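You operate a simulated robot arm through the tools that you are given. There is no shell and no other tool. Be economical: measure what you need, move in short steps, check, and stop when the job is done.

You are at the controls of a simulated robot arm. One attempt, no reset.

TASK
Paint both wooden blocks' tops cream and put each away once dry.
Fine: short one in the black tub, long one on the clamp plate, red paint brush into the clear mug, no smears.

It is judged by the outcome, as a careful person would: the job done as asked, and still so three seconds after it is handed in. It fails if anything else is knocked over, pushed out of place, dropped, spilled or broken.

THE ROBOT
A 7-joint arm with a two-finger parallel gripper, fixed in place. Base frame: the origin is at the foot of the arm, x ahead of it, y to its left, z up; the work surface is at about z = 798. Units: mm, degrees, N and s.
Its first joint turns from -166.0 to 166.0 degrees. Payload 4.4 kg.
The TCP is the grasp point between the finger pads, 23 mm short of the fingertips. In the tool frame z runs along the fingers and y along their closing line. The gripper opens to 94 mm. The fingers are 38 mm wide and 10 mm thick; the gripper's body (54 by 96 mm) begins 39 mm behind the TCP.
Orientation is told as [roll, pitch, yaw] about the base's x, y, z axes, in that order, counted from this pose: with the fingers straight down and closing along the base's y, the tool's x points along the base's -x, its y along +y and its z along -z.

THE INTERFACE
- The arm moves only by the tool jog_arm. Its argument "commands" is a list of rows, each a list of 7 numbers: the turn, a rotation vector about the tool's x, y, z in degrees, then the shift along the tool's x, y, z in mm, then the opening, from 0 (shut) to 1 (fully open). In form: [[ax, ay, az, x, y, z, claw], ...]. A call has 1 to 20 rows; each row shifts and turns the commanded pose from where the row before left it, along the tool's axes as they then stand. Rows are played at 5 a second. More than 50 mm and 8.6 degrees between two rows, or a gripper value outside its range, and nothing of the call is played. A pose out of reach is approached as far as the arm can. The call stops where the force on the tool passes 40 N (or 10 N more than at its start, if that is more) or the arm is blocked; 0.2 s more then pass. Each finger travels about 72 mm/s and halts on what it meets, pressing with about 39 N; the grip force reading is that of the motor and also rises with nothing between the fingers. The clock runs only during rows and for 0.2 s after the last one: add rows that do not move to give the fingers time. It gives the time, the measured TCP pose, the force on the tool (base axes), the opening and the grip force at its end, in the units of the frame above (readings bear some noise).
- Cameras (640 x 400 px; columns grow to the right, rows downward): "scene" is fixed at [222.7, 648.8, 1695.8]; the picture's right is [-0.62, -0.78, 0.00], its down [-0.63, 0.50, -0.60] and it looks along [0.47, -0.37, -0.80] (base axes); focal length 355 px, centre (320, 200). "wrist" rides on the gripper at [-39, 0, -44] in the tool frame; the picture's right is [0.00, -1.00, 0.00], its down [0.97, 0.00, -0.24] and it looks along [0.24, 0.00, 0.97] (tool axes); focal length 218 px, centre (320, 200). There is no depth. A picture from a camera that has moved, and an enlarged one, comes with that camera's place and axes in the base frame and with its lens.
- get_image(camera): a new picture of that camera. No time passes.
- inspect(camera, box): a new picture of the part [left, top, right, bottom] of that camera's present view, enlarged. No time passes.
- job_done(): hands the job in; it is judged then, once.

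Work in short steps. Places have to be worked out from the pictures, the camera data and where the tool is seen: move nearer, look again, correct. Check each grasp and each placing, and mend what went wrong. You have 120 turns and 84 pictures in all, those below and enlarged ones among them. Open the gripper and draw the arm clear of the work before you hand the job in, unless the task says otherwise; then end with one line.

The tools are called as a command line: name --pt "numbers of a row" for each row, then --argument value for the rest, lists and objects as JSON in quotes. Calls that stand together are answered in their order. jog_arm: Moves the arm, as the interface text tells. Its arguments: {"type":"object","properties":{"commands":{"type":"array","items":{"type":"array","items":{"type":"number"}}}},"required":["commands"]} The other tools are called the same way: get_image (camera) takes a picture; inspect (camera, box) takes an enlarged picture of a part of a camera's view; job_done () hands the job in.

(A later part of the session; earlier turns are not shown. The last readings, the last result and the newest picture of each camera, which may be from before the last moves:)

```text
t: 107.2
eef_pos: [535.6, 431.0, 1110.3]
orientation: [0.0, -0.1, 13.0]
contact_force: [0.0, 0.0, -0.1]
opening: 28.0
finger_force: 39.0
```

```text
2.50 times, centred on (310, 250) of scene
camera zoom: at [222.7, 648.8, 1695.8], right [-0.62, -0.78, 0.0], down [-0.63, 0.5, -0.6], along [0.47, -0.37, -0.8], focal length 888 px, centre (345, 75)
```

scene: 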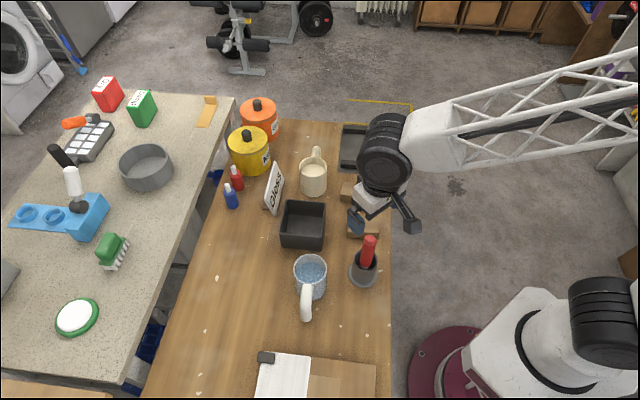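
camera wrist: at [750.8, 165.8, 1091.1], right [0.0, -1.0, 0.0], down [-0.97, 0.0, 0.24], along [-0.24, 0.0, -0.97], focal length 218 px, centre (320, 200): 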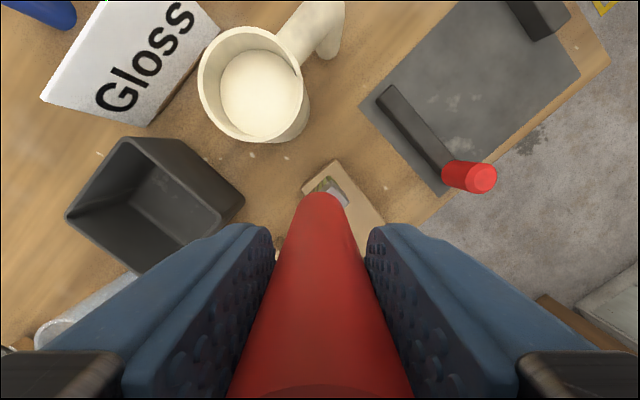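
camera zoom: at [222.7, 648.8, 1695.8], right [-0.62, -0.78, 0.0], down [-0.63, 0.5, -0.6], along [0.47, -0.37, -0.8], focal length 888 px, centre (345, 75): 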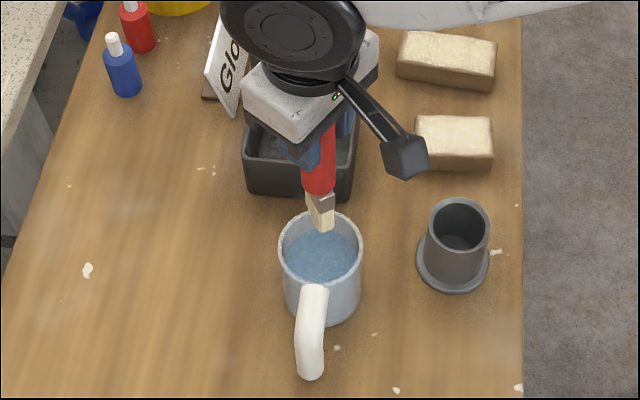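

Brush tip is centred over the water mug. Lowering slowly to TCP ≈1000, then creeping to find the bottom.

jog_arm --pt "0 0 0 -2 1 25 0.1" --pt "0 0 0 0 0 25 0.1" --pt "0 0 0 0 0 20 0.1" --pt "0 0 0 0 0 15 0.1" --pt "0 0 0 0 0 10 0.1" --pt "0 0 0 0 0 10 0.1" --pt "0 0 0 0 0 0 0.1"

jog_arm --pt "0 0 0 0 0 4 0.1" --pt "0 0 0 0 0 4 0.1" --pt "0 0 0 0 0 4 0.1" --pt "0 0 0 0 0 0 0.1"

jog_arm --pt "0 0 0 0 0 2 0.1" --pt "0 0 0 0 0 2 0.1" --pt "0 0 0 0 0 2 0.1" --pt "0 0 0 0 0 0 0.1"

inspect --camera "scene" --box '[250, 210, 370, 330]'

```text
t: 108.8
eef_pos: [538.2, 432.1, 1004.4]
orientation: [-0.1, 0.1, 13.0]
contact_force: [-0.1, 1.2, -0.9]
opening: 27.6
finger_force: 38.9
```

```text
t: 109.8
eef_pos: [539.5, 431.7, 992.7]
orientation: [-0.1, 0.0, 13.1]
contact_force: [0.3, -0.2, -0.7]
opening: 27.6
finger_force: 39.2
```

```text
t: 110.8
eef_pos: [538.1, 432.6, 986.6]
orientation: [0.0, 0.1, 13.0]
contact_force: [-0.6, -0.5, -0.8]
opening: 27.3
finger_force: 39.3
```

```text
3.33 times, centred on (310, 270) of scene
camera zoom: at [222.7, 648.8, 1695.8], right [-0.62, -0.78, 0.0], down [-0.63, 0.5, -0.6], along [0.47, -0.37, -0.8], focal length 1183 px, centre (353, -33)
```

zoom: 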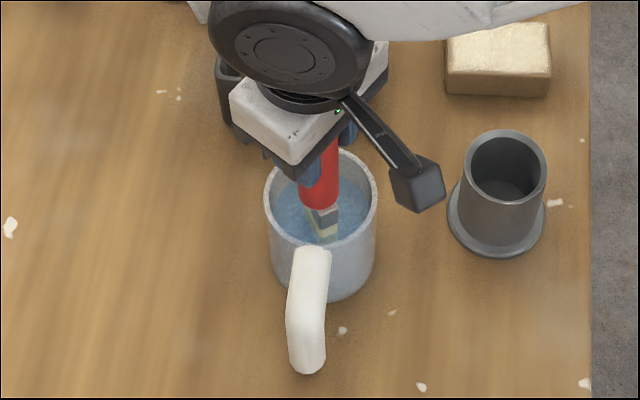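

Brush is in the water, no bottom contact yet. Continue creeping down.

jog_arm --pt "0 0 0 0 0 3 0.1" --pt "0 0 0 0 0 3 0.1" --pt "0 0 0 0 0 2 0.1" --pt "0 0 0 0 0 0 0.1"

jog_arm --pt "0 0 0 0 0 3 0.1" --pt "0 0 0 0 0 3 0.1" --pt "0 0 0 0 0 2 0.1" --pt "0 0 0 0 0 0 0.1"

jog_arm --pt "0 0 0 0 0 2 0.1" --pt "0 0 0 0 0 2 0.1" --pt "0 0 0 0 0 2 0.1" --pt "0 0 0 0 0 0 0.1"

```text
t: 111.8
eef_pos: [538.4, 432.6, 979.4]
orientation: [0.0, -0.1, 13.0]
contact_force: [0.3, -0.3, -0.3]
opening: 27.4
finger_force: 38.8
```

```text
t: 112.8
eef_pos: [539.1, 432.0, 970.5]
orientation: [0.0, 0.0, 13.0]
contact_force: [0.4, -0.6, -0.2]
opening: 27.1
finger_force: 38.9
```

```text
t: 113.8
eef_pos: [537.9, 431.5, 964.4]
orientation: [0.0, 0.0, 13.1]
contact_force: [-0.2, -0.1, 0.4]
opening: 27.3
finger_force: 38.8
```

Still free at tip ≈ z 822. Continue a bit.

jog_arm --pt "0 0 0 0 0 2 0.1" --pt "0 0 0 0 0 2 0.1" --pt "0 0 0 0 0 1 0.1" --pt "0 0 0 0 0 0 0.1"

jog_arm --pt "0 0 0 0 0 2 0.1" --pt "0 0 0 0 0 1 0.1" --pt "0 0 0 0 0 0 0.1"

jog_arm --pt "0 0 0 0 0 1 0.1" --pt "0 0 0 0 0 1 0.1" --pt "0 0 0 0 0 0 0.1"

inspect --camera "scene" --box '[250, 210, 370, 330]'

```text
t: 114.8
eef_pos: [539.0, 431.5, 960.0]
orientation: [-0.1, -0.1, 13.0]
contact_force: [1.5, 0.6, -1.0]
opening: 27.2
finger_force: 38.8
```

```text
t: 115.5
eef_pos: [539.2, 431.8, 955.8]
orientation: [0.0, 0.0, 13.1]
contact_force: [0.9, -0.5, -1.2]
opening: 27.1
finger_force: 39.2
```

```text
t: 116.3
eef_pos: [539.0, 432.4, 954.9]
orientation: [0.0, -0.1, 13.0]
contact_force: [-0.8, 0.0, -0.2]
opening: 27.2
finger_force: 38.6
```

```text
3.33 times, centred on (310, 270) of scene
camera zoom: at [222.7, 648.8, 1695.8], right [-0.62, -0.78, 0.0], down [-0.63, 0.5, -0.6], along [0.47, -0.37, -0.8], focal length 1183 px, centre (353, -33)
```

zoom: 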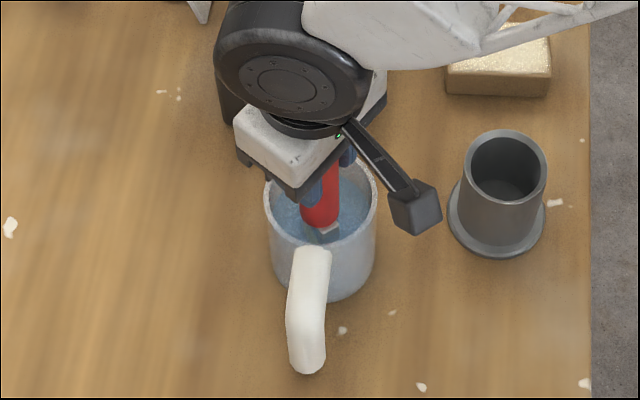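

Tip ≈ 812, almost at the bottom. A few more millimetres until contact.

jog_arm --pt "0 0 0 0 0 1 0.1" --pt "0 0 0 0 0 1 0.1" --pt "0 0 0 0 0 0 0.1"

jog_arm --pt "0 0 0 0 0 1 0.1" --pt "0 0 0 0 0 1 0.1" --pt "0 0 0 0 0 0 0.1"

jog_arm --pt "0 0 0 0 0 1 0.1" --pt "0 0 0 0 0 1 0.1" --pt "0 0 0 0 0 0 0.1"

```text
t: 117.2
eef_pos: [538.4, 433.3, 952.3]
orientation: [0.1, 0.0, 13.0]
contact_force: [-0.5, 0.6, -0.9]
opening: 27.1
finger_force: 39.0
```

```text
t: 118.0
eef_pos: [538.9, 432.5, 951.0]
orientation: [0.0, 0.0, 13.0]
contact_force: [0.1, 0.3, 6.0]
opening: 27.3
finger_force: 39.0
```

```text
t: 118.8
eef_pos: [539.1, 432.5, 950.1]
orientation: [0.1, -0.2, 12.9]
contact_force: [3.7, -2.9, 39.8]
opening: 27.0
finger_force: 39.1
```

Bottom reached. I ease up 2 mm and open slowly so the brush settles gently.

jog_arm --pt "0 0 0 0 0 -2 0.1" --pt "0 0 0 0 0 0 0.32" --pt "0 0 0 0 0 0 0.38" --pt "0 0 0 0 0 0 0.45" --pt "0 0 0 0 0 0 0.55" --pt "0 0 0 0 0 0 0.65" --pt "0 0 0 0 0 0 0.75" --pt "0 0 0 0 0 0 0.85" --pt "0 0 0 0 0 0 1" --pt "0 0 0 0 0 0 1" --pt "0 0 0 0 0 0 1"

inspect --camera "scene" --box '[250, 210, 370, 330]'

inspect --camera "wrist" --box '[120, 80, 520, 400]'

```text
t: 121.2
eef_pos: [539.1, 433.2, 950.5]
orientation: [0.0, 0.0, 12.9]
contact_force: [-0.1, -0.1, 0.1]
opening: 94.0
finger_force: 0.1
```

```text
3.33 times, centred on (310, 270) of scene
camera zoom: at [222.7, 648.8, 1695.8], right [-0.62, -0.78, 0.0], down [-0.63, 0.5, -0.6], along [0.47, -0.37, -0.8], focal length 1183 px, centre (353, -33)
```

zoom: 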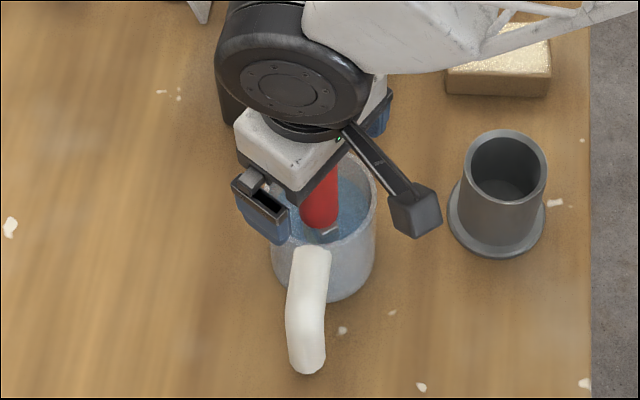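

```text
1.25 times, centred on (320, 240) of wrist
camera zoom: at [575.8, 440.9, 995.2], right [0.23, -0.97, 0.0], down [-0.95, -0.22, 0.24], along [-0.23, -0.05, -0.97], focal length 273 px, centre (320, 150)
```

zoom: 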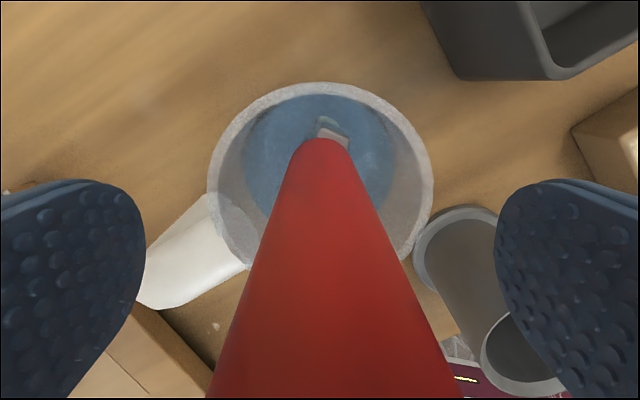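

Brush is standing in the mug, clear of both pads. I lift straight up and look.

jog_arm --pt "0 0 0 0 0 -10 1" --pt "0 0 0 0 0 -20 1" --pt "0 0 0 0 0 -30 1" --pt "0 0 0 0 0 -40 1" --pt "0 0 0 0 0 -40 1" --pt "0 0 0 0 0 -30 1" --pt "0 0 0 0 0 0 1"

inspect --camera "scene" --box '[240, 150, 410, 330]'

```text
t: 122.8
eef_pos: [539.0, 432.7, 1120.3]
orientation: [0.0, 0.0, 13.0]
contact_force: [0.2, -0.5, 0.2]
opening: 94.0
finger_force: 0.0
```

```text
2.22 times, centred on (325, 240) of scene
camera zoom: at [222.7, 648.8, 1695.8], right [-0.62, -0.78, 0.0], down [-0.63, 0.5, -0.6], along [0.47, -0.37, -0.8], focal length 789 px, centre (309, 111)
```

zoom: 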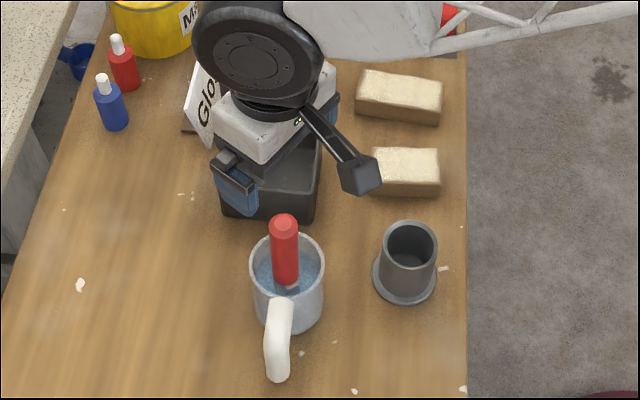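

Brush stands nicely in the clear mug. While the paint dries I move above the short block (centre ≈ (579, 208), axis 51°), rotate the gripper to close across its width, and wait there.

jog_arm --pt "0 0 0 1.9 -37.9 0 1" --pt "0 0 0 1.9 -37.9 0 1" --pt "0 0 0 1.9 -37.9 0 1" --pt "0 0 0 1.9 -37.9 0 1" --pt "0 0 0 1.9 -37.9 0 1" --pt "0 0 0 1.9 -37.7 0 1" --pt "0 0 -7.6 0 0 0 1" --pt "0 0 -7.6 0 0 0 1" --pt "0 0 -7.6 0 0 0 1" --pt "0 0 -7.6 0 0 0 1" --pt "0 0 -7.6 0 0 0 1" --pt "0 0 0 0 0 0 1" --pt "0 0 0 0 0 0 1"

get_image --camera "wrist"

```text
t: 125.5
eef_pos: [578.5, 209.3, 1120.5]
orientation: [-0.1, -0.1, 51.1]
contact_force: [0.3, -0.3, 0.7]
opening: 93.9
finger_force: 0.1
```

```text
9 pictures are left
camera wrist: at [602.6, 238.4, 1164.9], right [0.78, -0.63, 0.0], down [-0.61, -0.76, 0.24], along [-0.15, -0.19, -0.97], focal length 218 px, centre (320, 200)
```

wrist: 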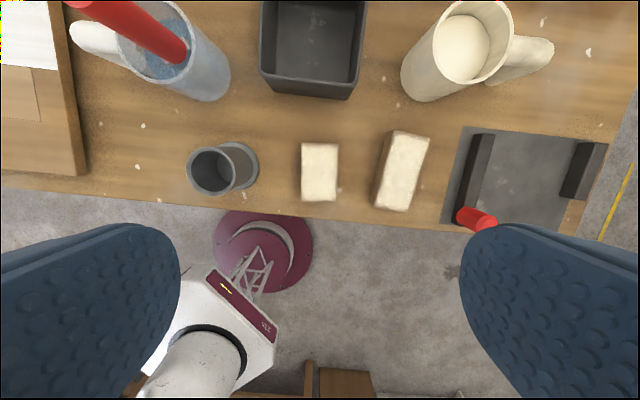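

Clear view: blocks, tub and plate are all where I estimated. I zoom on the blocks' tops once for a drying reference, then wait.

inspect --camera "wrist" --box '[285, 115, 445, 225]'

jog_arm --pt "0 0 0 0 0 0 1" --pt "0 0 0 0 0 0 1" --pt "0 0 0 0 0 0 1" --pt "0 0 0 0 0 0 1" --pt "0 0 0 0 0 0 1" --pt "0 0 0 0 0 0 1" --pt "0 0 0 0 0 0 1" --pt "0 0 0 0 0 0 1" --pt "0 0 0 0 0 0 1" --pt "0 0 0 0 0 0 1" --pt "0 0 0 0 0 0 1" --pt "0 0 0 0 0 0 1" --pt "0 0 0 0 0 0 1" --pt "0 0 0 0 0 0 1" --pt "0 0 0 0 0 0 1" --pt "0 0 0 0 0 0 1" --pt "0 0 0 0 0 0 1" --pt "0 0 0 0 0 0 1" --pt "0 0 0 0 0 0 1" --pt "0 0 0 0 0 0 1"

jog_arm --pt "0 0 0 0 0 0 1" --pt "0 0 0 0 0 0 1" --pt "0 0 0 0 0 0 1" --pt "0 0 0 0 0 0 1" --pt "0 0 0 0 0 0 1" --pt "0 0 0 0 0 0 1" --pt "0 0 0 0 0 0 1" --pt "0 0 0 0 0 0 1" --pt "0 0 0 0 0 0 1" --pt "0 0 0 0 0 0 1" --pt "0 0 0 0 0 0 1" --pt "0 0 0 0 0 0 1" --pt "0 0 0 0 0 0 1" --pt "0 0 0 0 0 0 1" --pt "0 0 0 0 0 0 1" --pt "0 0 0 0 0 0 1" --pt "0 0 0 0 0 0 1" --pt "0 0 0 0 0 0 1" --pt "0 0 0 0 0 0 1" --pt "0 0 0 0 0 0 1"

jog_arm --pt "0 0 0 0 0 0 1" --pt "0 0 0 0 0 0 1" --pt "0 0 0 0 0 0 1" --pt "0 0 0 0 0 0 1" --pt "0 0 0 0 0 0 1" --pt "0 0 0 0 0 0 1" --pt "0 0 0 0 0 0 1" --pt "0 0 0 0 0 0 1" --pt "0 0 0 0 0 0 1" --pt "0 0 0 0 0 0 1" --pt "0 0 0 0 0 0 1" --pt "0 0 0 0 0 0 1" --pt "0 0 0 0 0 0 1" --pt "0 0 0 0 0 0 1" --pt "0 0 0 0 0 0 1" --pt "0 0 0 0 0 0 1" --pt "0 0 0 0 0 0 1" --pt "0 0 0 0 0 0 1" --pt "0 0 0 0 0 0 1" --pt "0 0 0 0 0 0 1"

jog_arm --pt "0 0 0 0 0 0 1" --pt "0 0 0 0 0 0 1" --pt "0 0 0 0 0 0 1" --pt "0 0 0 0 0 0 1" --pt "0 0 0 0 0 0 1" --pt "0 0 0 0 0 0 1" --pt "0 0 0 0 0 0 1" --pt "0 0 0 0 0 0 1" --pt "0 0 0 0 0 0 1" --pt "0 0 0 0 0 0 1" --pt "0 0 0 0 0 0 1" --pt "0 0 0 0 0 0 1" --pt "0 0 0 0 0 0 1" --pt "0 0 0 0 0 0 1" --pt "0 0 0 0 0 0 1" --pt "0 0 0 0 0 0 1" --pt "0 0 0 0 0 0 1" --pt "0 0 0 0 0 0 1" --pt "0 0 0 0 0 0 1" --pt "0 0 0 0 0 0 1"

inspect --camera "wrist" --box '[285, 115, 445, 225]'

```text
3.64 times, centred on (365, 170) of wrist
camera zoom: at [602.6, 238.4, 1164.9], right [0.78, -0.63, 0.0], down [-0.61, -0.76, 0.24], along [-0.15, -0.19, -0.97], focal length 794 px, centre (156, 309)
```

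zoom: 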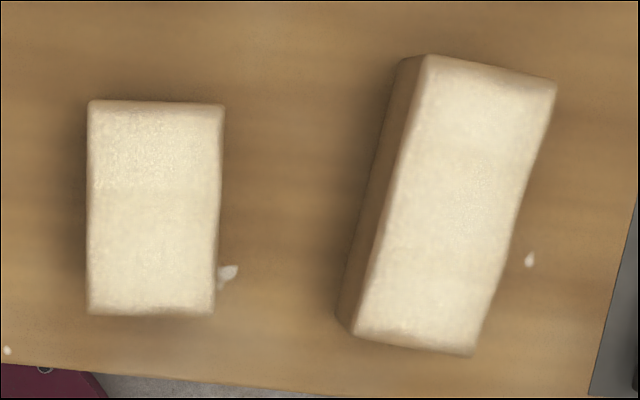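

```text
t: 129.8
eef_pos: [578.8, 208.7, 1120.9]
orientation: [0.0, 0.0, 51.0]
contact_force: [-0.4, -0.4, 0.8]
opening: 94.0
finger_force: 0.0
```

```text
t: 133.9
eef_pos: [577.1, 208.7, 1120.7]
orientation: [0.0, -0.1, 51.0]
contact_force: [-0.3, -0.2, -0.4]
opening: 94.0
finger_force: 0.1
```

```text
t: 138.2
eef_pos: [578.6, 208.5, 1119.5]
orientation: [0.0, 0.0, 51.0]
contact_force: [-0.3, 0.1, -0.6]
opening: 94.0
finger_force: 0.0
```

```text
t: 142.3
eef_pos: [580.0, 209.3, 1121.1]
orientation: [0.0, 0.0, 51.0]
contact_force: [-0.3, 0.3, -0.8]
opening: 94.1
finger_force: 0.0
```

```text
3.64 times, centred on (365, 170) of wrist
camera zoom: at [602.6, 238.3, 1164.9], right [0.78, -0.63, 0.0], down [-0.61, -0.75, 0.24], along [-0.15, -0.19, -0.97], focal length 794 px, centre (156, 309)
```

zoom: 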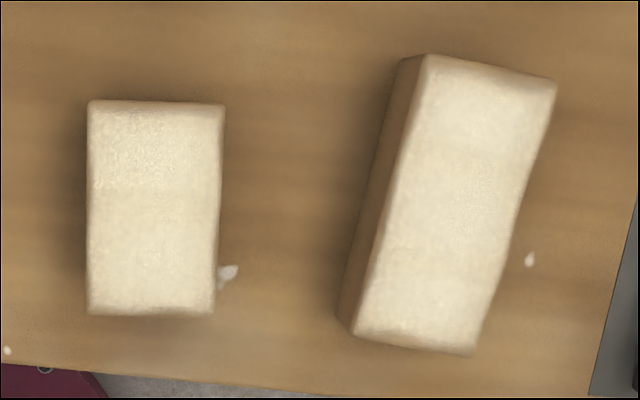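

Tops look slightly less glossy but I can't tell dryness surely, so I'll wait considerably longer before touching them.

jog_arm --pt "0 0 0 0 0 0 1" --pt "0 0 0 0 0 0 1" --pt "0 0 0 0 0 0 1" --pt "0 0 0 0 0 0 1" --pt "0 0 0 0 0 0 1" --pt "0 0 0 0 0 0 1" --pt "0 0 0 0 0 0 1" --pt "0 0 0 0 0 0 1" --pt "0 0 0 0 0 0 1" --pt "0 0 0 0 0 0 1" --pt "0 0 0 0 0 0 1" --pt "0 0 0 0 0 0 1" --pt "0 0 0 0 0 0 1" --pt "0 0 0 0 0 0 1" --pt "0 0 0 0 0 0 1" --pt "0 0 0 0 0 0 1" --pt "0 0 0 0 0 0 1" --pt "0 0 0 0 0 0 1" --pt "0 0 0 0 0 0 1" --pt "0 0 0 0 0 0 1"

jog_arm --pt "0 0 0 0 0 0 1" --pt "0 0 0 0 0 0 1" --pt "0 0 0 0 0 0 1" --pt "0 0 0 0 0 0 1" --pt "0 0 0 0 0 0 1" --pt "0 0 0 0 0 0 1" --pt "0 0 0 0 0 0 1" --pt "0 0 0 0 0 0 1" --pt "0 0 0 0 0 0 1" --pt "0 0 0 0 0 0 1" --pt "0 0 0 0 0 0 1" --pt "0 0 0 0 0 0 1" --pt "0 0 0 0 0 0 1" --pt "0 0 0 0 0 0 1" --pt "0 0 0 0 0 0 1" --pt "0 0 0 0 0 0 1" --pt "0 0 0 0 0 0 1" --pt "0 0 0 0 0 0 1" --pt "0 0 0 0 0 0 1" --pt "0 0 0 0 0 0 1"

jog_arm --pt "0 0 0 0 0 0 1" --pt "0 0 0 0 0 0 1" --pt "0 0 0 0 0 0 1" --pt "0 0 0 0 0 0 1" --pt "0 0 0 0 0 0 1" --pt "0 0 0 0 0 0 1" --pt "0 0 0 0 0 0 1" --pt "0 0 0 0 0 0 1" --pt "0 0 0 0 0 0 1" --pt "0 0 0 0 0 0 1" --pt "0 0 0 0 0 0 1" --pt "0 0 0 0 0 0 1" --pt "0 0 0 0 0 0 1" --pt "0 0 0 0 0 0 1" --pt "0 0 0 0 0 0 1" --pt "0 0 0 0 0 0 1" --pt "0 0 0 0 0 0 1" --pt "0 0 0 0 0 0 1" --pt "0 0 0 0 0 0 1" --pt "0 0 0 0 0 0 1"

jog_arm --pt "0 0 0 0 0 0 1" --pt "0 0 0 0 0 0 1" --pt "0 0 0 0 0 0 1" --pt "0 0 0 0 0 0 1" --pt "0 0 0 0 0 0 1" --pt "0 0 0 0 0 0 1" --pt "0 0 0 0 0 0 1" --pt "0 0 0 0 0 0 1" --pt "0 0 0 0 0 0 1" --pt "0 0 0 0 0 0 1" --pt "0 0 0 0 0 0 1" --pt "0 0 0 0 0 0 1" --pt "0 0 0 0 0 0 1" --pt "0 0 0 0 0 0 1" --pt "0 0 0 0 0 0 1" --pt "0 0 0 0 0 0 1" --pt "0 0 0 0 0 0 1" --pt "0 0 0 0 0 0 1" --pt "0 0 0 0 0 0 1" --pt "0 0 0 0 0 0 1"

jog_arm --pt "0 0 0 0 0 0 1" --pt "0 0 0 0 0 0 1" --pt "0 0 0 0 0 0 1" --pt "0 0 0 0 0 0 1" --pt "0 0 0 0 0 0 1" --pt "0 0 0 0 0 0 1" --pt "0 0 0 0 0 0 1" --pt "0 0 0 0 0 0 1" --pt "0 0 0 0 0 0 1" --pt "0 0 0 0 0 0 1" --pt "0 0 0 0 0 0 1" --pt "0 0 0 0 0 0 1" --pt "0 0 0 0 0 0 1" --pt "0 0 0 0 0 0 1" --pt "0 0 0 0 0 0 1" --pt "0 0 0 0 0 0 1" --pt "0 0 0 0 0 0 1" --pt "0 0 0 0 0 0 1" --pt "0 0 0 0 0 0 1" --pt "0 0 0 0 0 0 1"

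jog_arm --pt "0 0 0 0 0 0 1" --pt "0 0 0 0 0 0 1" --pt "0 0 0 0 0 0 1" --pt "0 0 0 0 0 0 1" --pt "0 0 0 0 0 0 1" --pt "0 0 0 0 0 0 1" --pt "0 0 0 0 0 0 1" --pt "0 0 0 0 0 0 1" --pt "0 0 0 0 0 0 1" --pt "0 0 0 0 0 0 1" --pt "0 0 0 0 0 0 1" --pt "0 0 0 0 0 0 1" --pt "0 0 0 0 0 0 1" --pt "0 0 0 0 0 0 1" --pt "0 0 0 0 0 0 1" --pt "0 0 0 0 0 0 1" --pt "0 0 0 0 0 0 1" --pt "0 0 0 0 0 0 1" --pt "0 0 0 0 0 0 1" --pt "0 0 0 0 0 0 1"

jog_arm --pt "0 0 0 0 0 0 1" --pt "0 0 0 0 0 0 1" --pt "0 0 0 0 0 0 1" --pt "0 0 0 0 0 0 1" --pt "0 0 0 0 0 0 1" --pt "0 0 0 0 0 0 1" --pt "0 0 0 0 0 0 1" --pt "0 0 0 0 0 0 1" --pt "0 0 0 0 0 0 1" --pt "0 0 0 0 0 0 1" --pt "0 0 0 0 0 0 1" --pt "0 0 0 0 0 0 1" --pt "0 0 0 0 0 0 1" --pt "0 0 0 0 0 0 1" --pt "0 0 0 0 0 0 1" --pt "0 0 0 0 0 0 1" --pt "0 0 0 0 0 0 1" --pt "0 0 0 0 0 0 1" --pt "0 0 0 0 0 0 1" --pt "0 0 0 0 0 0 1"

jog_arm --pt "0 0 0 0 0 0 1" --pt "0 0 0 0 0 0 1" --pt "0 0 0 0 0 0 1" --pt "0 0 0 0 0 0 1" --pt "0 0 0 0 0 0 1" --pt "0 0 0 0 0 0 1" --pt "0 0 0 0 0 0 1" --pt "0 0 0 0 0 0 1" --pt "0 0 0 0 0 0 1" --pt "0 0 0 0 0 0 1" --pt "0 0 0 0 0 0 1" --pt "0 0 0 0 0 0 1" --pt "0 0 0 0 0 0 1" --pt "0 0 0 0 0 0 1" --pt "0 0 0 0 0 0 1" --pt "0 0 0 0 0 0 1" --pt "0 0 0 0 0 0 1" --pt "0 0 0 0 0 0 1" --pt "0 0 0 0 0 0 1" --pt "0 0 0 0 0 0 1"

inspect --camera "wrist" --box '[285, 115, 445, 225]'

```text
t: 146.6
eef_pos: [578.3, 207.4, 1121.3]
orientation: [0.0, 0.1, 51.0]
contact_force: [-0.5, -0.6, 0.0]
opening: 93.9
finger_force: 0.0
```

```text
t: 150.8
eef_pos: [578.7, 207.6, 1119.7]
orientation: [0.0, 0.0, 51.0]
contact_force: [1.1, 0.0, -0.5]
opening: 94.0
finger_force: 0.1
```

```text
t: 154.9
eef_pos: [577.7, 208.6, 1119.6]
orientation: [0.0, -0.1, 51.0]
contact_force: [-0.5, -0.3, 1.0]
opening: 94.0
finger_force: 0.0
```

```text
t: 159.2
eef_pos: [578.8, 207.9, 1119.7]
orientation: [-0.1, 0.0, 51.0]
contact_force: [0.9, 0.9, -0.6]
opening: 94.0
finger_force: 0.1
```

```text
t: 163.3
eef_pos: [578.7, 208.6, 1120.4]
orientation: [0.0, 0.0, 51.0]
contact_force: [-0.6, 0.7, -0.1]
opening: 93.8
finger_force: 0.1
```

```text
t: 167.6
eef_pos: [578.4, 209.6, 1120.5]
orientation: [-0.1, 0.0, 51.0]
contact_force: [0.1, -0.4, 0.0]
opening: 94.0
finger_force: 0.0
```

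```text
t: 171.8
eef_pos: [579.3, 208.8, 1119.6]
orientation: [0.0, 0.0, 51.0]
contact_force: [0.2, -0.3, -1.2]
opening: 94.0
finger_force: 0.0
```

```text
t: 175.9
eef_pos: [579.2, 208.6, 1120.3]
orientation: [0.0, 0.0, 51.0]
contact_force: [0.5, 0.3, 0.2]
opening: 94.1
finger_force: 0.1
```

```text
3.64 times, centred on (365, 170) of wrist
camera zoom: at [602.6, 238.4, 1164.9], right [0.78, -0.63, 0.0], down [-0.61, -0.75, 0.24], along [-0.15, -0.19, -0.97], focal length 794 px, centre (156, 309)
```

zoom: 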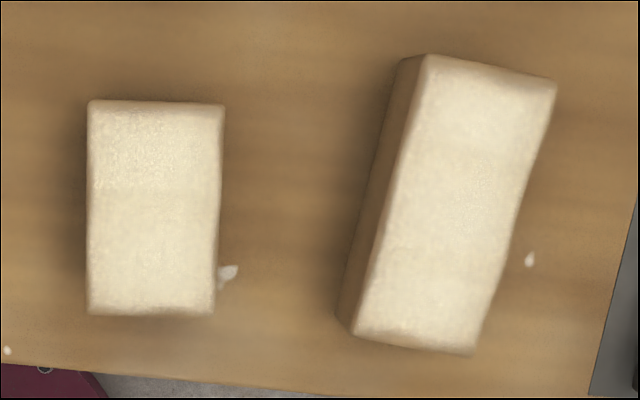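

No further change in the tops between t=142 and t=176, so they look dry, and I grip only the sides anyway. Long block first: move over its centre (675, 132), yaw 38°, and lower to z≈930 for a check.

jog_arm --pt "0 0 0 -0.4 -30 0 0.85" --pt "0 0 0 -0.5 -46 0 0.85" --pt "0 0 0 -0.5 -47 0 0.85" --pt "0 0 6.5 0 0 0 0.85" --pt "0 0 6.5 0 0 0 0.85" --pt "0 0 0 0 0 40 0.85" --pt "0 0 0 0 0 40 0.85" --pt "0 0 0 0 0 40 0.85" --pt "0 0 0 0 0 40 0.85" --pt "0 0 0 0 0 30 0.85" --pt "0 0 0 0 0 0 0.85" --pt "0 0 0 0 0 0 0.85"

get_image --camera "wrist"

```text
t: 178.6
eef_pos: [675.4, 133.0, 930.7]
orientation: [-0.1, 0.0, 38.0]
contact_force: [-0.7, 0.6, -0.9]
opening: 80.2
finger_force: 0.1
```

```text
5 pictures are left
camera wrist: at [705.2, 156.2, 975.3], right [0.62, -0.79, 0.0], down [-0.76, -0.6, 0.24], along [-0.19, -0.15, -0.97], focal length 218 px, centre (320, 200)
```

wrist: 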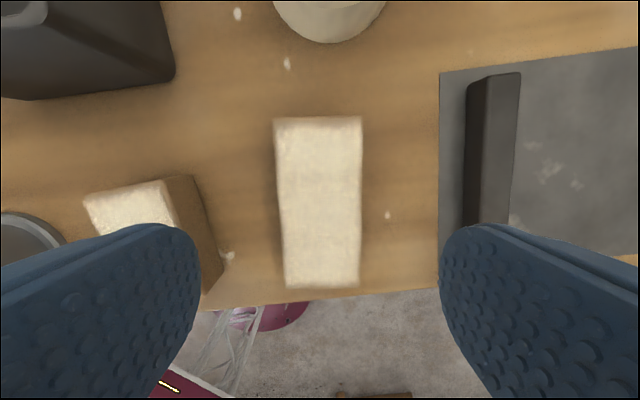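

The long block is centred between the fingers, off by only ~1.8° and ~1.6 mm. I correct that, descend to TCP z≈826 and close.

jog_arm --pt "0 0 -1.8 1.6 -0.6 0 0.85" --pt "0 0 0 0 0 30 0.85" --pt "0 0 0 0 0 30 0.85" --pt "0 0 0 0 0 25 0.85" --pt "0 0 0 0 0 12 0.85" --pt "0 0 0 0 0 7 0.85" --pt "0 0 0 0 0 0 0.85" --pt "0 0 0 0 0 0 0.6" --pt "0 0 0 0 0 0 0.5" --pt "0 0 0 0 0 0 0.4" --pt "0 0 0 0 0 0 0.4" --pt "0 0 0 0 0 0 0.4"

```text
t: 181.2
eef_pos: [674.3, 130.3, 826.0]
orientation: [0.0, 0.0, 39.8]
contact_force: [0.5, -0.5, 0.4]
opening: 55.5
finger_force: 38.9
```

Gripped at 55.5 mm. The clamp plate works out to centre ≈ (819, −19), jaws ~157 mm apart, bars running at 44.7°. I lift 130 mm (clear of the red knob), carry across and rotate +4.9°, then look.

jog_arm --pt "0 0 0 0 0 -10 0.4" --pt "0 0 0 0 0 -30 0.4" --pt "0 0 0 0 0 -45 0.4" --pt "0 0 0 0 0 -45 0.4" --pt "0 0 0 -1.5 -20 0 0.4" --pt "0 0 0 -2.4 -32 0 0.4" --pt "0 0 0 -2.6 -35 0 0.4" --pt "0 0 0 -2.6 -35 0 0.4" --pt "0 0 0 -2.6 -35 0 0.4" --pt "0 0 0 -2.1 -30 0 0.4" --pt "0 0 0 -1.5 -20.1 0 0.4" --pt "0 0 -4.9 0 0 0 0.4" --pt "0 0 0 0 0 0 0.4" --pt "0 0 0 0 0 0 0.4"

get_image --camera "wrist"

```text
t: 184.2
eef_pos: [819.5, -20.2, 956.9]
orientation: [0.0, 0.0, 44.6]
contact_force: [0.3, -0.2, 0.2]
opening: 37.6
finger_force: 0.0
```

```text
4 pictures are left
camera wrist: at [846.1, 8.2, 1001.3], right [0.7, -0.71, 0.0], down [-0.69, -0.68, 0.24], along [-0.17, -0.17, -0.97], focal length 218 px, centre (320, 200)
```

wrist: 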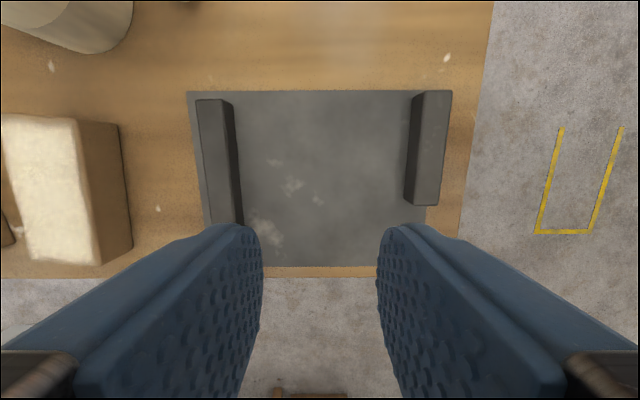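

The block wasn't picked up: opening fell to the commanded 37.6 mm, and the picture shows the long block still at its place (≈ (678, 134)), so it slipped out at lift-off. I go back above it with fingers open to re-check the pose.

jog_arm --pt "0 0 4.9 0 0 0 0.4" --pt "0 0 0 2.1 28 0 0.7" --pt "0 0 0 2.6 36 0 0.85" --pt "0 0 0 2.6 36 0 0.85" --pt "0 0 0 2.6 36 0 0.85" --pt "0 0 0 2.6 36 0 0.85" --pt "0 0 0 2.8 35.1 0 0.85" --pt "0 0 0 0 0 0 0.85" --pt "0 0 0 0 0 0 0.85"

get_image --camera "wrist"

```text
t: 186.2
eef_pos: [675.2, 130.3, 955.9]
orientation: [0.0, 0.0, 39.8]
contact_force: [0.4, -0.8, 0.0]
opening: 80.0
finger_force: 0.0
```

```text
3 pictures are left
camera wrist: at [704.3, 155.0, 1000.9], right [0.64, -0.77, 0.0], down [-0.75, -0.62, 0.24], along [-0.19, -0.15, -0.97], focal length 218 px, centre (320, 200)
```

wrist: 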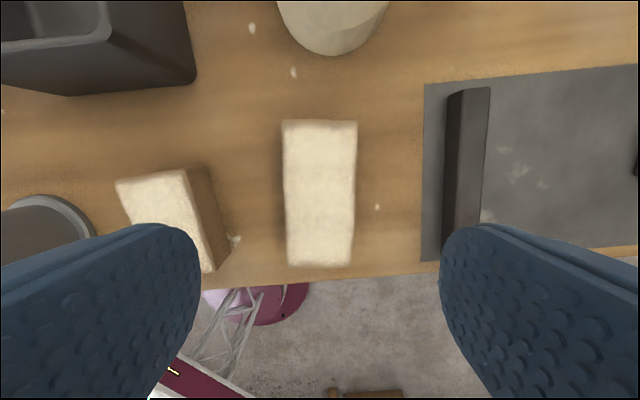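

Block is undisturbed and aligned. I descend again, close with full command (0) and longer dwell, then lift only 12 mm slowly to test the hold.

jog_arm --pt "0 0 0 1 0 40 0.85" --pt "0 0 0 0 0 40 0.85" --pt "0 0 0 0 0 30 0.85" --pt "0 0 0 0 0 14 0.85" --pt "0 0 0 0 0 7 0.85" --pt "0 0 0 0 0 0 0.85" --pt "0 0 0 0 0 0 0.5" --pt "0 0 0 0 0 0 0.2" --pt "0 0 0 0 0 0 0" --pt "0 0 0 0 0 0 0" --pt "0 0 0 0 0 0 0" --pt "0 0 0 0 0 0 0"

jog_arm --pt "0 0 0 0 0 -2 0" --pt "0 0 0 0 0 -3 0" --pt "0 0 0 0 0 -3 0" --pt "0 0 0 0 0 -4 0" --pt "0 0 0 0 0 0 0" --pt "0 0 0 0 0 0 0"

```text
t: 188.8
eef_pos: [673.8, 128.9, 825.7]
orientation: [0.1, 0.0, 39.8]
contact_force: [-1.0, -0.7, 0.0]
opening: 55.9
finger_force: 39.1
```

```text
t: 190.2
eef_pos: [674.3, 129.9, 837.6]
orientation: [-0.1, 0.1, 39.8]
contact_force: [0.6, -0.9, -1.5]
opening: 55.6
finger_force: 39.4
```

Opening holds at 55.6. Lift another 30 mm slowly to confirm.

jog_arm --pt "0 0 0 0 0 -5 0" --pt "0 0 0 0 0 -7 0" --pt "0 0 0 0 0 -9 0" --pt "0 0 0 0 0 -9 0" --pt "0 0 0 0 0 0 0" --pt "0 0 0 0 0 0 0"

```text
t: 191.6
eef_pos: [674.1, 129.1, 867.7]
orientation: [0.0, 0.0, 39.7]
contact_force: [0.4, 0.0, -2.4]
opening: 55.7
finger_force: 39.5
```

The block is held (tips now above its former top). I continue the lift gently and carry it to the plate with moderate speed.

jog_arm --pt "0 0 0 0 0 -9 0" --pt "0 0 0 0 0 -14 0" --pt "0 0 0 0 0 -18 0" --pt "0 0 0 0 0 -18 0" --pt "0 0 0 0 0 -14 0" --pt "0 0 0 0 0 -9 0" --pt "0 0 0 0 0 0 0"

jog_arm --pt "0 0 0 -0.6 -8 0 0" --pt "0 0 0 -1 -14 0 0" --pt "0 0 0 -1.5 -20 0 0" --pt "0 0 0 -1.7 -23 0 0" --pt "0 0 0 -1.7 -23 0 0" --pt "0 0 0 -1.7 -23 0 0" --pt "0 0 0 -1.7 -23 0 0" --pt "0 0 0 -1.7 -23 0 0" --pt "0 0 0 -1.6 -21 0 0" --pt "0 0 0 -1 -16 0 0" --pt "0 0 0 -0.6 -9 0 0" --pt "0 0 0 0 -4 0 0" --pt "0 0 -2.5 0 0 0 0" --pt "0 0 -2.4 0 0 0 0" --pt "0 0 0 0 0 0 0" --pt "0 0 0 0 0 0 0"

```text
t: 193.2
eef_pos: [673.5, 129.1, 950.8]
orientation: [0.0, 0.0, 39.9]
contact_force: [0.3, 0.6, -0.7]
opening: 55.5
finger_force: 38.7
```

```text
t: 196.6
eef_pos: [818.2, -18.9, 949.7]
orientation: [0.1, 0.0, 44.7]
contact_force: [0.0, 0.0, -1.4]
opening: 55.9
finger_force: 39.1
```

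Held at 55.9 mm over the plate. From the last empty view the jaw gap centre is ~6 mm to the right of the TCP, so I shift that and lower to just above the plate.

jog_arm --pt "0 0 0 0 -6 0 0" --pt "0 0 0 0 0 12 0" --pt "0 0 0 0 0 18 0" --pt "0 0 0 0 0 20 0" --pt "0 0 0 0 0 20 0" --pt "0 0 0 0 0 18 0" --pt "0 0 0 0 0 10 0" --pt "0 0 0 0 0 6 0" --pt "0 0 0 0 0 4 0" --pt "0 0 0 0 0 0 0" --pt "0 0 0 0 0 0 0"

jog_arm --pt "0 0 0 0 0 2 0" --pt "0 0 0 0 0 1.5 0" --pt "0 0 0 0 0 0 0"

jog_arm --pt "0 0 0 0 0 1.5 0" --pt "0 0 0 0 0 1.5 0" --pt "0 0 0 0 0 0 0"

```text
t: 198.9
eef_pos: [823.3, -23.2, 842.4]
orientation: [0.0, 0.0, 44.7]
contact_force: [-0.1, -0.1, -1.9]
opening: 55.6
finger_force: 38.3
```

```text
t: 199.8
eef_pos: [821.1, -24.0, 838.7]
orientation: [0.0, 0.0, 44.7]
contact_force: [0.7, 0.0, -1.2]
opening: 55.7
finger_force: 39.4
```

```text
t: 200.6
eef_pos: [822.7, -24.7, 835.0]
orientation: [0.0, 0.0, 44.8]
contact_force: [0.8, 0.1, -1.2]
opening: 55.7
finger_force: 39.1
```

Still airborne at 835; creep on down.

jog_arm --pt "0 0 0 0 0 1 0" --pt "0 0 0 0 0 1 0" --pt "0 0 0 0 0 0 0"

jog_arm --pt "0 0 0 0 0 1 0" --pt "0 0 0 0 0 0 0"

jog_arm --pt "0 0 0 0 0 1 0" --pt "0 0 0 0 0 0 0"

```text
t: 201.3
eef_pos: [821.4, -23.4, 833.0]
orientation: [-0.1, 0.1, 44.7]
contact_force: [0.1, 0.9, -1.5]
opening: 55.5
finger_force: 39.2
```

```text
t: 201.9
eef_pos: [821.8, -24.4, 832.4]
orientation: [0.0, 0.0, 44.7]
contact_force: [-0.3, -0.6, -1.9]
opening: 55.6
finger_force: 39.0
```

```text
t: 202.6
eef_pos: [822.2, -23.6, 830.8]
orientation: [0.0, 0.0, 44.7]
contact_force: [0.4, 0.0, -1.5]
opening: 55.6
finger_force: 38.8
```

jog_arm --pt "0 0 0 0 0 1 0" --pt "0 0 0 0 0 0 0"

jog_arm --pt "0 0 0 0 0 1 0" --pt "0 0 0 0 0 0 0"

```text
t: 203.2
eef_pos: [822.2, -23.9, 830.7]
orientation: [0.0, -0.1, 44.8]
contact_force: [0.5, -0.2, -0.2]
opening: 55.5
finger_force: 39.7
```

```text
t: 203.8
eef_pos: [822.2, -22.9, 829.0]
orientation: [0.0, 0.0, 44.6]
contact_force: [0.4, 0.2, -1.3]
opening: 55.7
finger_force: 39.3
```

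No contact yet at 829; one or two more millimetres.

jog_arm --pt "0 0 0 0 0 1 0" --pt "0 0 0 0 0 0 0"

jog_arm --pt "0 0 0 0 0 0.7 0" --pt "0 0 0 0 0 0 0"

```text
t: 204.3
eef_pos: [821.2, -24.0, 827.0]
orientation: [0.0, 0.0, 44.7]
contact_force: [0.1, -0.2, -1.7]
opening: 55.7
finger_force: 39.1
```

```text
t: 204.9
eef_pos: [821.5, -23.5, 826.5]
orientation: [0.0, 0.0, 44.7]
contact_force: [0.5, 0.4, -1.8]
opening: 55.6
finger_force: 39.2
```

jog_arm --pt "0 0 0 0 0 0.7 0" --pt "0 0 0 0 0 0 0"

inspect --camera "scene" --box '[320, 100, 420, 200]'

```text
t: 205.6
eef_pos: [823.2, -24.6, 826.2]
orientation: [-0.1, 0.0, 44.6]
contact_force: [-0.4, 0.3, -1.7]
opening: 55.8
finger_force: 39.5
```

```text
4.00 times, centred on (370, 150) of scene
camera zoom: at [222.7, 648.8, 1695.8], right [-0.62, -0.78, 0.0], down [-0.63, 0.5, -0.6], along [0.47, -0.37, -0.8], focal length 1420 px, centre (120, 400)
```

zoom: 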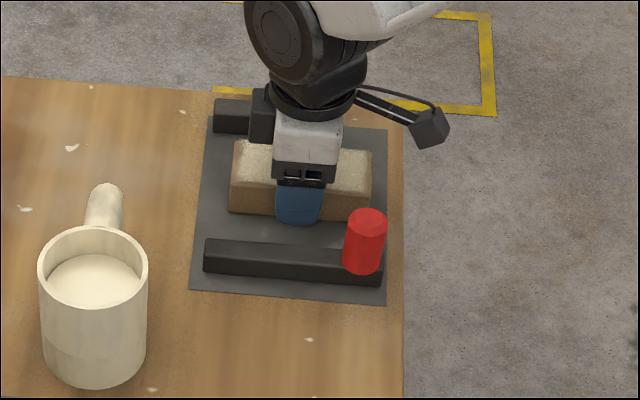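

The block sits between the bars just at plate level. Two more tiny steps to feel contact.

jog_arm --pt "0 0 0 0 0 0.7 0" --pt "0 0 0 0 0 0 0"

jog_arm --pt "0 0 0 0 0 0.7 0" --pt "0 0 0 0 0 0 0"

```text
t: 206.2
eef_pos: [821.3, -24.2, 824.9]
orientation: [0.0, 0.0, 44.8]
contact_force: [-0.5, 1.0, -2.2]
opening: 55.6
finger_force: 38.7
```

```text
t: 206.8
eef_pos: [821.5, -24.2, 825.6]
orientation: [-0.1, -0.1, 44.7]
contact_force: [-1.1, 1.4, 1.3]
opening: 55.6
finger_force: 39.2
```

Force reversed sign (−2 → +1.3): the block is resting. I open to 70 mm and lift straight up.

jog_arm --pt "0 0 0 0 0 0.3 0" --pt "0 0 0 0 0 0 0.62" --pt "0 0 0 0 0 0 0.7" --pt "0 0 0 0 0 0 0.78" --pt "0 0 0 0 0 0 0.78" --pt "0 0 0 0 0 -8 0.78" --pt "0 0 0 0 0 -20 0.78" --pt "0 0 0 0 0 -35 0.78" --pt "0 0 0 0 0 -45 0.78" --pt "0 0 0 0 0 -45 0.78" --pt "0 0 0 0 0 0 0.78"

```text
t: 209.2
eef_pos: [821.5, -23.3, 977.6]
orientation: [0.0, 0.0, 44.7]
contact_force: [-0.1, -0.8, -0.6]
opening: 73.3
finger_force: 0.0
```

Long block is released on the plate. Now to the short block: carry over to (579, 208), yaw ≈ 50°, open 80 mm, lower and grip fully closed.

jog_arm --pt "0 0 0 1 28 0 0.85" --pt "0 0 0 1.2 42 0 0.85" --pt "0 0 0 1.2 44 0 0.85" --pt "0 0 0 1.3 44 0 0.85" --pt "0 0 0 1.3 44 0 0.85" --pt "0 0 0 1.3 44 0 0.85" --pt "0 0 0 1.2 44 0 0.85" --pt "0 0 0 1 45 0 0.85" --pt "0 0 -5.3 0 0 0 0.85" --pt "0 0 0 0 0 30 0.85" --pt "0 0 0 0 0 35 0.85" --pt "0 0 0 0 0 25 0.85" --pt "0 0 0 0 0 0 0.85" --pt "0 0 0 0 0 0 0.85"

```text
t: 212.2
eef_pos: [578.5, 205.9, 888.5]
orientation: [0.0, 0.0, 49.9]
contact_force: [-0.4, 0.2, 0.4]
opening: 79.8
finger_force: 0.0
```

On position (within 2 mm). Correct, descend to z≈826 and close fully.

jog_arm --pt "0 0 0 -2.3 1 0 0.85" --pt "0 0 0 0 0 25 0.85" --pt "0 0 0 0 0 20 0.85" --pt "0 0 0 0 0 12 0.85" --pt "0 0 0 0 0 5.5 0.85" --pt "0 0 0 0 0 0 0.85" --pt "0 0 0 0 0 0 0.5" --pt "0 0 0 0 0 0 0.2" --pt "0 0 0 0 0 0 0" --pt "0 0 0 0 0 0 0" --pt "0 0 0 0 0 0 0" --pt "0 0 0 0 0 0 0"

jog_arm --pt "0 0 0 0 0 -2 0" --pt "0 0 0 0 0 -3 0" --pt "0 0 0 0 0 -5 0" --pt "0 0 0 0 0 -7 0" --pt "0 0 0 0 0 -9 0" --pt "0 0 0 0 0 -9 0" --pt "0 0 0 0 0 -9 0" --pt "0 0 0 0 0 0 0" --pt "0 0 0 0 0 0 0"

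```text
t: 214.8
eef_pos: [580.3, 209.9, 825.8]
orientation: [0.0, 0.0, 50.0]
contact_force: [-0.5, -0.5, 1.0]
opening: 55.6
finger_force: 39.4
```

```text
t: 216.8
eef_pos: [580.2, 209.6, 870.0]
orientation: [0.0, 0.1, 50.0]
contact_force: [0.9, -0.6, -1.5]
opening: 55.7
finger_force: 38.8
```

Short block held (55.7 mm). I raise it well clear of the tub and move partway toward it to look at the tub with the wrist camera.

jog_arm --pt "0 0 0 0 0 -10 0" --pt "0 0 0 0 0 -18 0" --pt "0 0 0 0 0 -25 0" --pt "0 0 0 0 0 -30 0" --pt "0 0 0 0 0 -30 0" --pt "0 0 0 0 0 -30 0" --pt "0 0 0 0 0 -25 0" --pt "0 0 0 0 0 -15 0" --pt "0 0 0 -10 1.5 -7 0" --pt "0 0 0 -20 3 0 0" --pt "0 0 0 -25 4 0 0" --pt "0 0 0 -20 2 0 0" --pt "0 0 0 -10 0.9 0 0" --pt "0 0 0 0 0 0 0" --pt "0 0 0 0 0 0 0"

get_image --camera "wrist"

```text
t: 219.9
eef_pos: [626.7, 283.7, 1059.4]
orientation: [-0.1, 0.0, 50.0]
contact_force: [-0.3, 0.1, -2.8]
opening: 55.7
finger_force: 38.9
```

```text
1 pictures are left
camera wrist: at [650.3, 312.8, 1103.9], right [0.77, -0.64, 0.0], down [-0.62, -0.74, 0.24], along [-0.15, -0.18, -0.97], focal length 218 px, centre (320, 200)
```

wrist: 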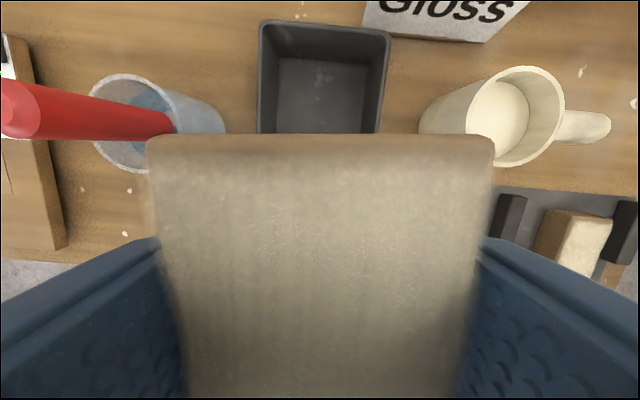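

The tub is clearly seen: centre ≈ (681, 349), rotated ~6° relative to the gripper (yaw ≈ 43.7°), inner width ~108 mm. I move over its centre, align, and descend to TCP 880.

jog_arm --pt "0 0 0 -10 0.1 0 0" --pt "0 0 0 -20 0.1 0 0" --pt "0 0 0 -25 0.2 0 0" --pt "0 0 0 -20 0.1 0 0" --pt "0 0 0 -10.4 0 0 0" --pt "0 0 3.2 0 0 0 0" --pt "0 0 3.1 0 0 0 0" --pt "0 0 0 0 0 10 0" --pt "0 0 0 0 0 20 0" --pt "0 0 0 0 0 25 0" --pt "0 0 0 0 0 30 0" --pt "0 0 0 0 0 30 0" --pt "0 0 0 0 0 25 0" --pt "0 0 0 0 0 20 0" --pt "0 0 0 0 0 12 0" --pt "0 0 0 0 0 8 0" --pt "0 0 0 0 0 0 0" --pt "0 0 0 0 0 0 0"

jog_arm --pt "0 0 0 0 0 8 0" --pt "0 0 0 0 0 8 0" --pt "0 0 0 0 0 8 0" --pt "0 0 0 0 0 6 0" --pt "0 0 0 0 0 4 0" --pt "0 0 0 0 0 0 0"

```text
t: 223.8
eef_pos: [680.3, 347.2, 879.8]
orientation: [0.0, 0.0, 43.6]
contact_force: [0.0, -0.5, -0.8]
opening: 55.6
finger_force: 39.1
```

```text
t: 225.2
eef_pos: [681.4, 348.5, 844.5]
orientation: [0.1, 0.0, 43.7]
contact_force: [-0.1, 0.1, -0.7]
opening: 55.8
finger_force: 38.6
```

Inside the tub without contact. Creep down to the floor.

jog_arm --pt "0 0 0 0 0 2 0" --pt "0 0 0 0 0 2 0" --pt "0 0 0 0 0 2 0" --pt "0 0 0 0 0 0 0"

jog_arm --pt "0 0 0 0 0 1 0" --pt "0 0 0 0 0 1 0" --pt "0 0 0 0 0 0 0"

jog_arm --pt "0 0 0 0 0 1 0" --pt "0 0 0 0 0 1 0" --pt "0 0 0 0 0 0 0"

```text
t: 226.2
eef_pos: [681.3, 347.9, 839.4]
orientation: [0.0, 0.1, 43.6]
contact_force: [-0.3, -0.5, -1.7]
opening: 55.3
finger_force: 39.2
```

```text
t: 226.9
eef_pos: [679.6, 348.6, 836.5]
orientation: [0.0, 0.0, 43.8]
contact_force: [0.9, 0.3, -1.0]
opening: 55.4
finger_force: 38.9
```

```text
t: 227.8
eef_pos: [680.3, 348.4, 835.2]
orientation: [0.0, 0.1, 43.7]
contact_force: [-0.4, -0.3, -1.5]
opening: 55.2
finger_force: 39.6
```

jog_arm --pt "0 0 0 0 0 1 0" --pt "0 0 0 0 0 1 0" --pt "0 0 0 0 0 0 0"

jog_arm --pt "0 0 0 0 0 1 0" --pt "0 0 0 0 0 0 0"

jog_arm --pt "0 0 0 0 0 1 0" --pt "0 0 0 0 0 0 0"

```text
t: 228.6
eef_pos: [679.9, 347.9, 833.4]
orientation: [-0.1, 0.0, 43.6]
contact_force: [-1.0, -0.7, -0.5]
opening: 55.4
finger_force: 38.8
```

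```text
t: 229.2
eef_pos: [679.8, 346.9, 832.8]
orientation: [0.0, 0.0, 43.7]
contact_force: [0.1, 0.3, -1.4]
opening: 55.5
finger_force: 38.9
```

```text
t: 229.8
eef_pos: [680.6, 348.1, 831.6]
orientation: [-0.1, 0.0, 43.7]
contact_force: [-2.0, -1.7, 8.1]
opening: 55.6
finger_force: 39.3
```

Floor contact at 831.6. Ease slightly, open to ~70 mm, and lift straight out.

jog_arm --pt "0 0 0 0 0 -0.4 0" --pt "0 0 0 0 0 0 0.62" --pt "0 0 0 0 0 0 0.68" --pt "0 0 0 0 0 0 0.74" --pt "0 0 0 0 0 0 0.74" --pt "0 0 0 0 0 -8 0.74" --pt "0 0 0 0 0 -15 0.74" --pt "0 0 0 0 0 -25 0.74" --pt "0 0 0 0 0 -35 0.74" --pt "0 0 0 0 0 -40 0.74" --pt "0 0 0 0 0 -45 0.74" --pt "0 0 0 0 0 -45 0.74" --pt "0 0 0 0 0 -45 0.74" --pt "0 0 0 0 0 0 0.74"

```text
t: 232.8
eef_pos: [680.8, 347.1, 1089.5]
orientation: [0.0, 0.0, 43.7]
contact_force: [0.5, -0.3, 0.1]
opening: 69.4
finger_force: 0.0
```

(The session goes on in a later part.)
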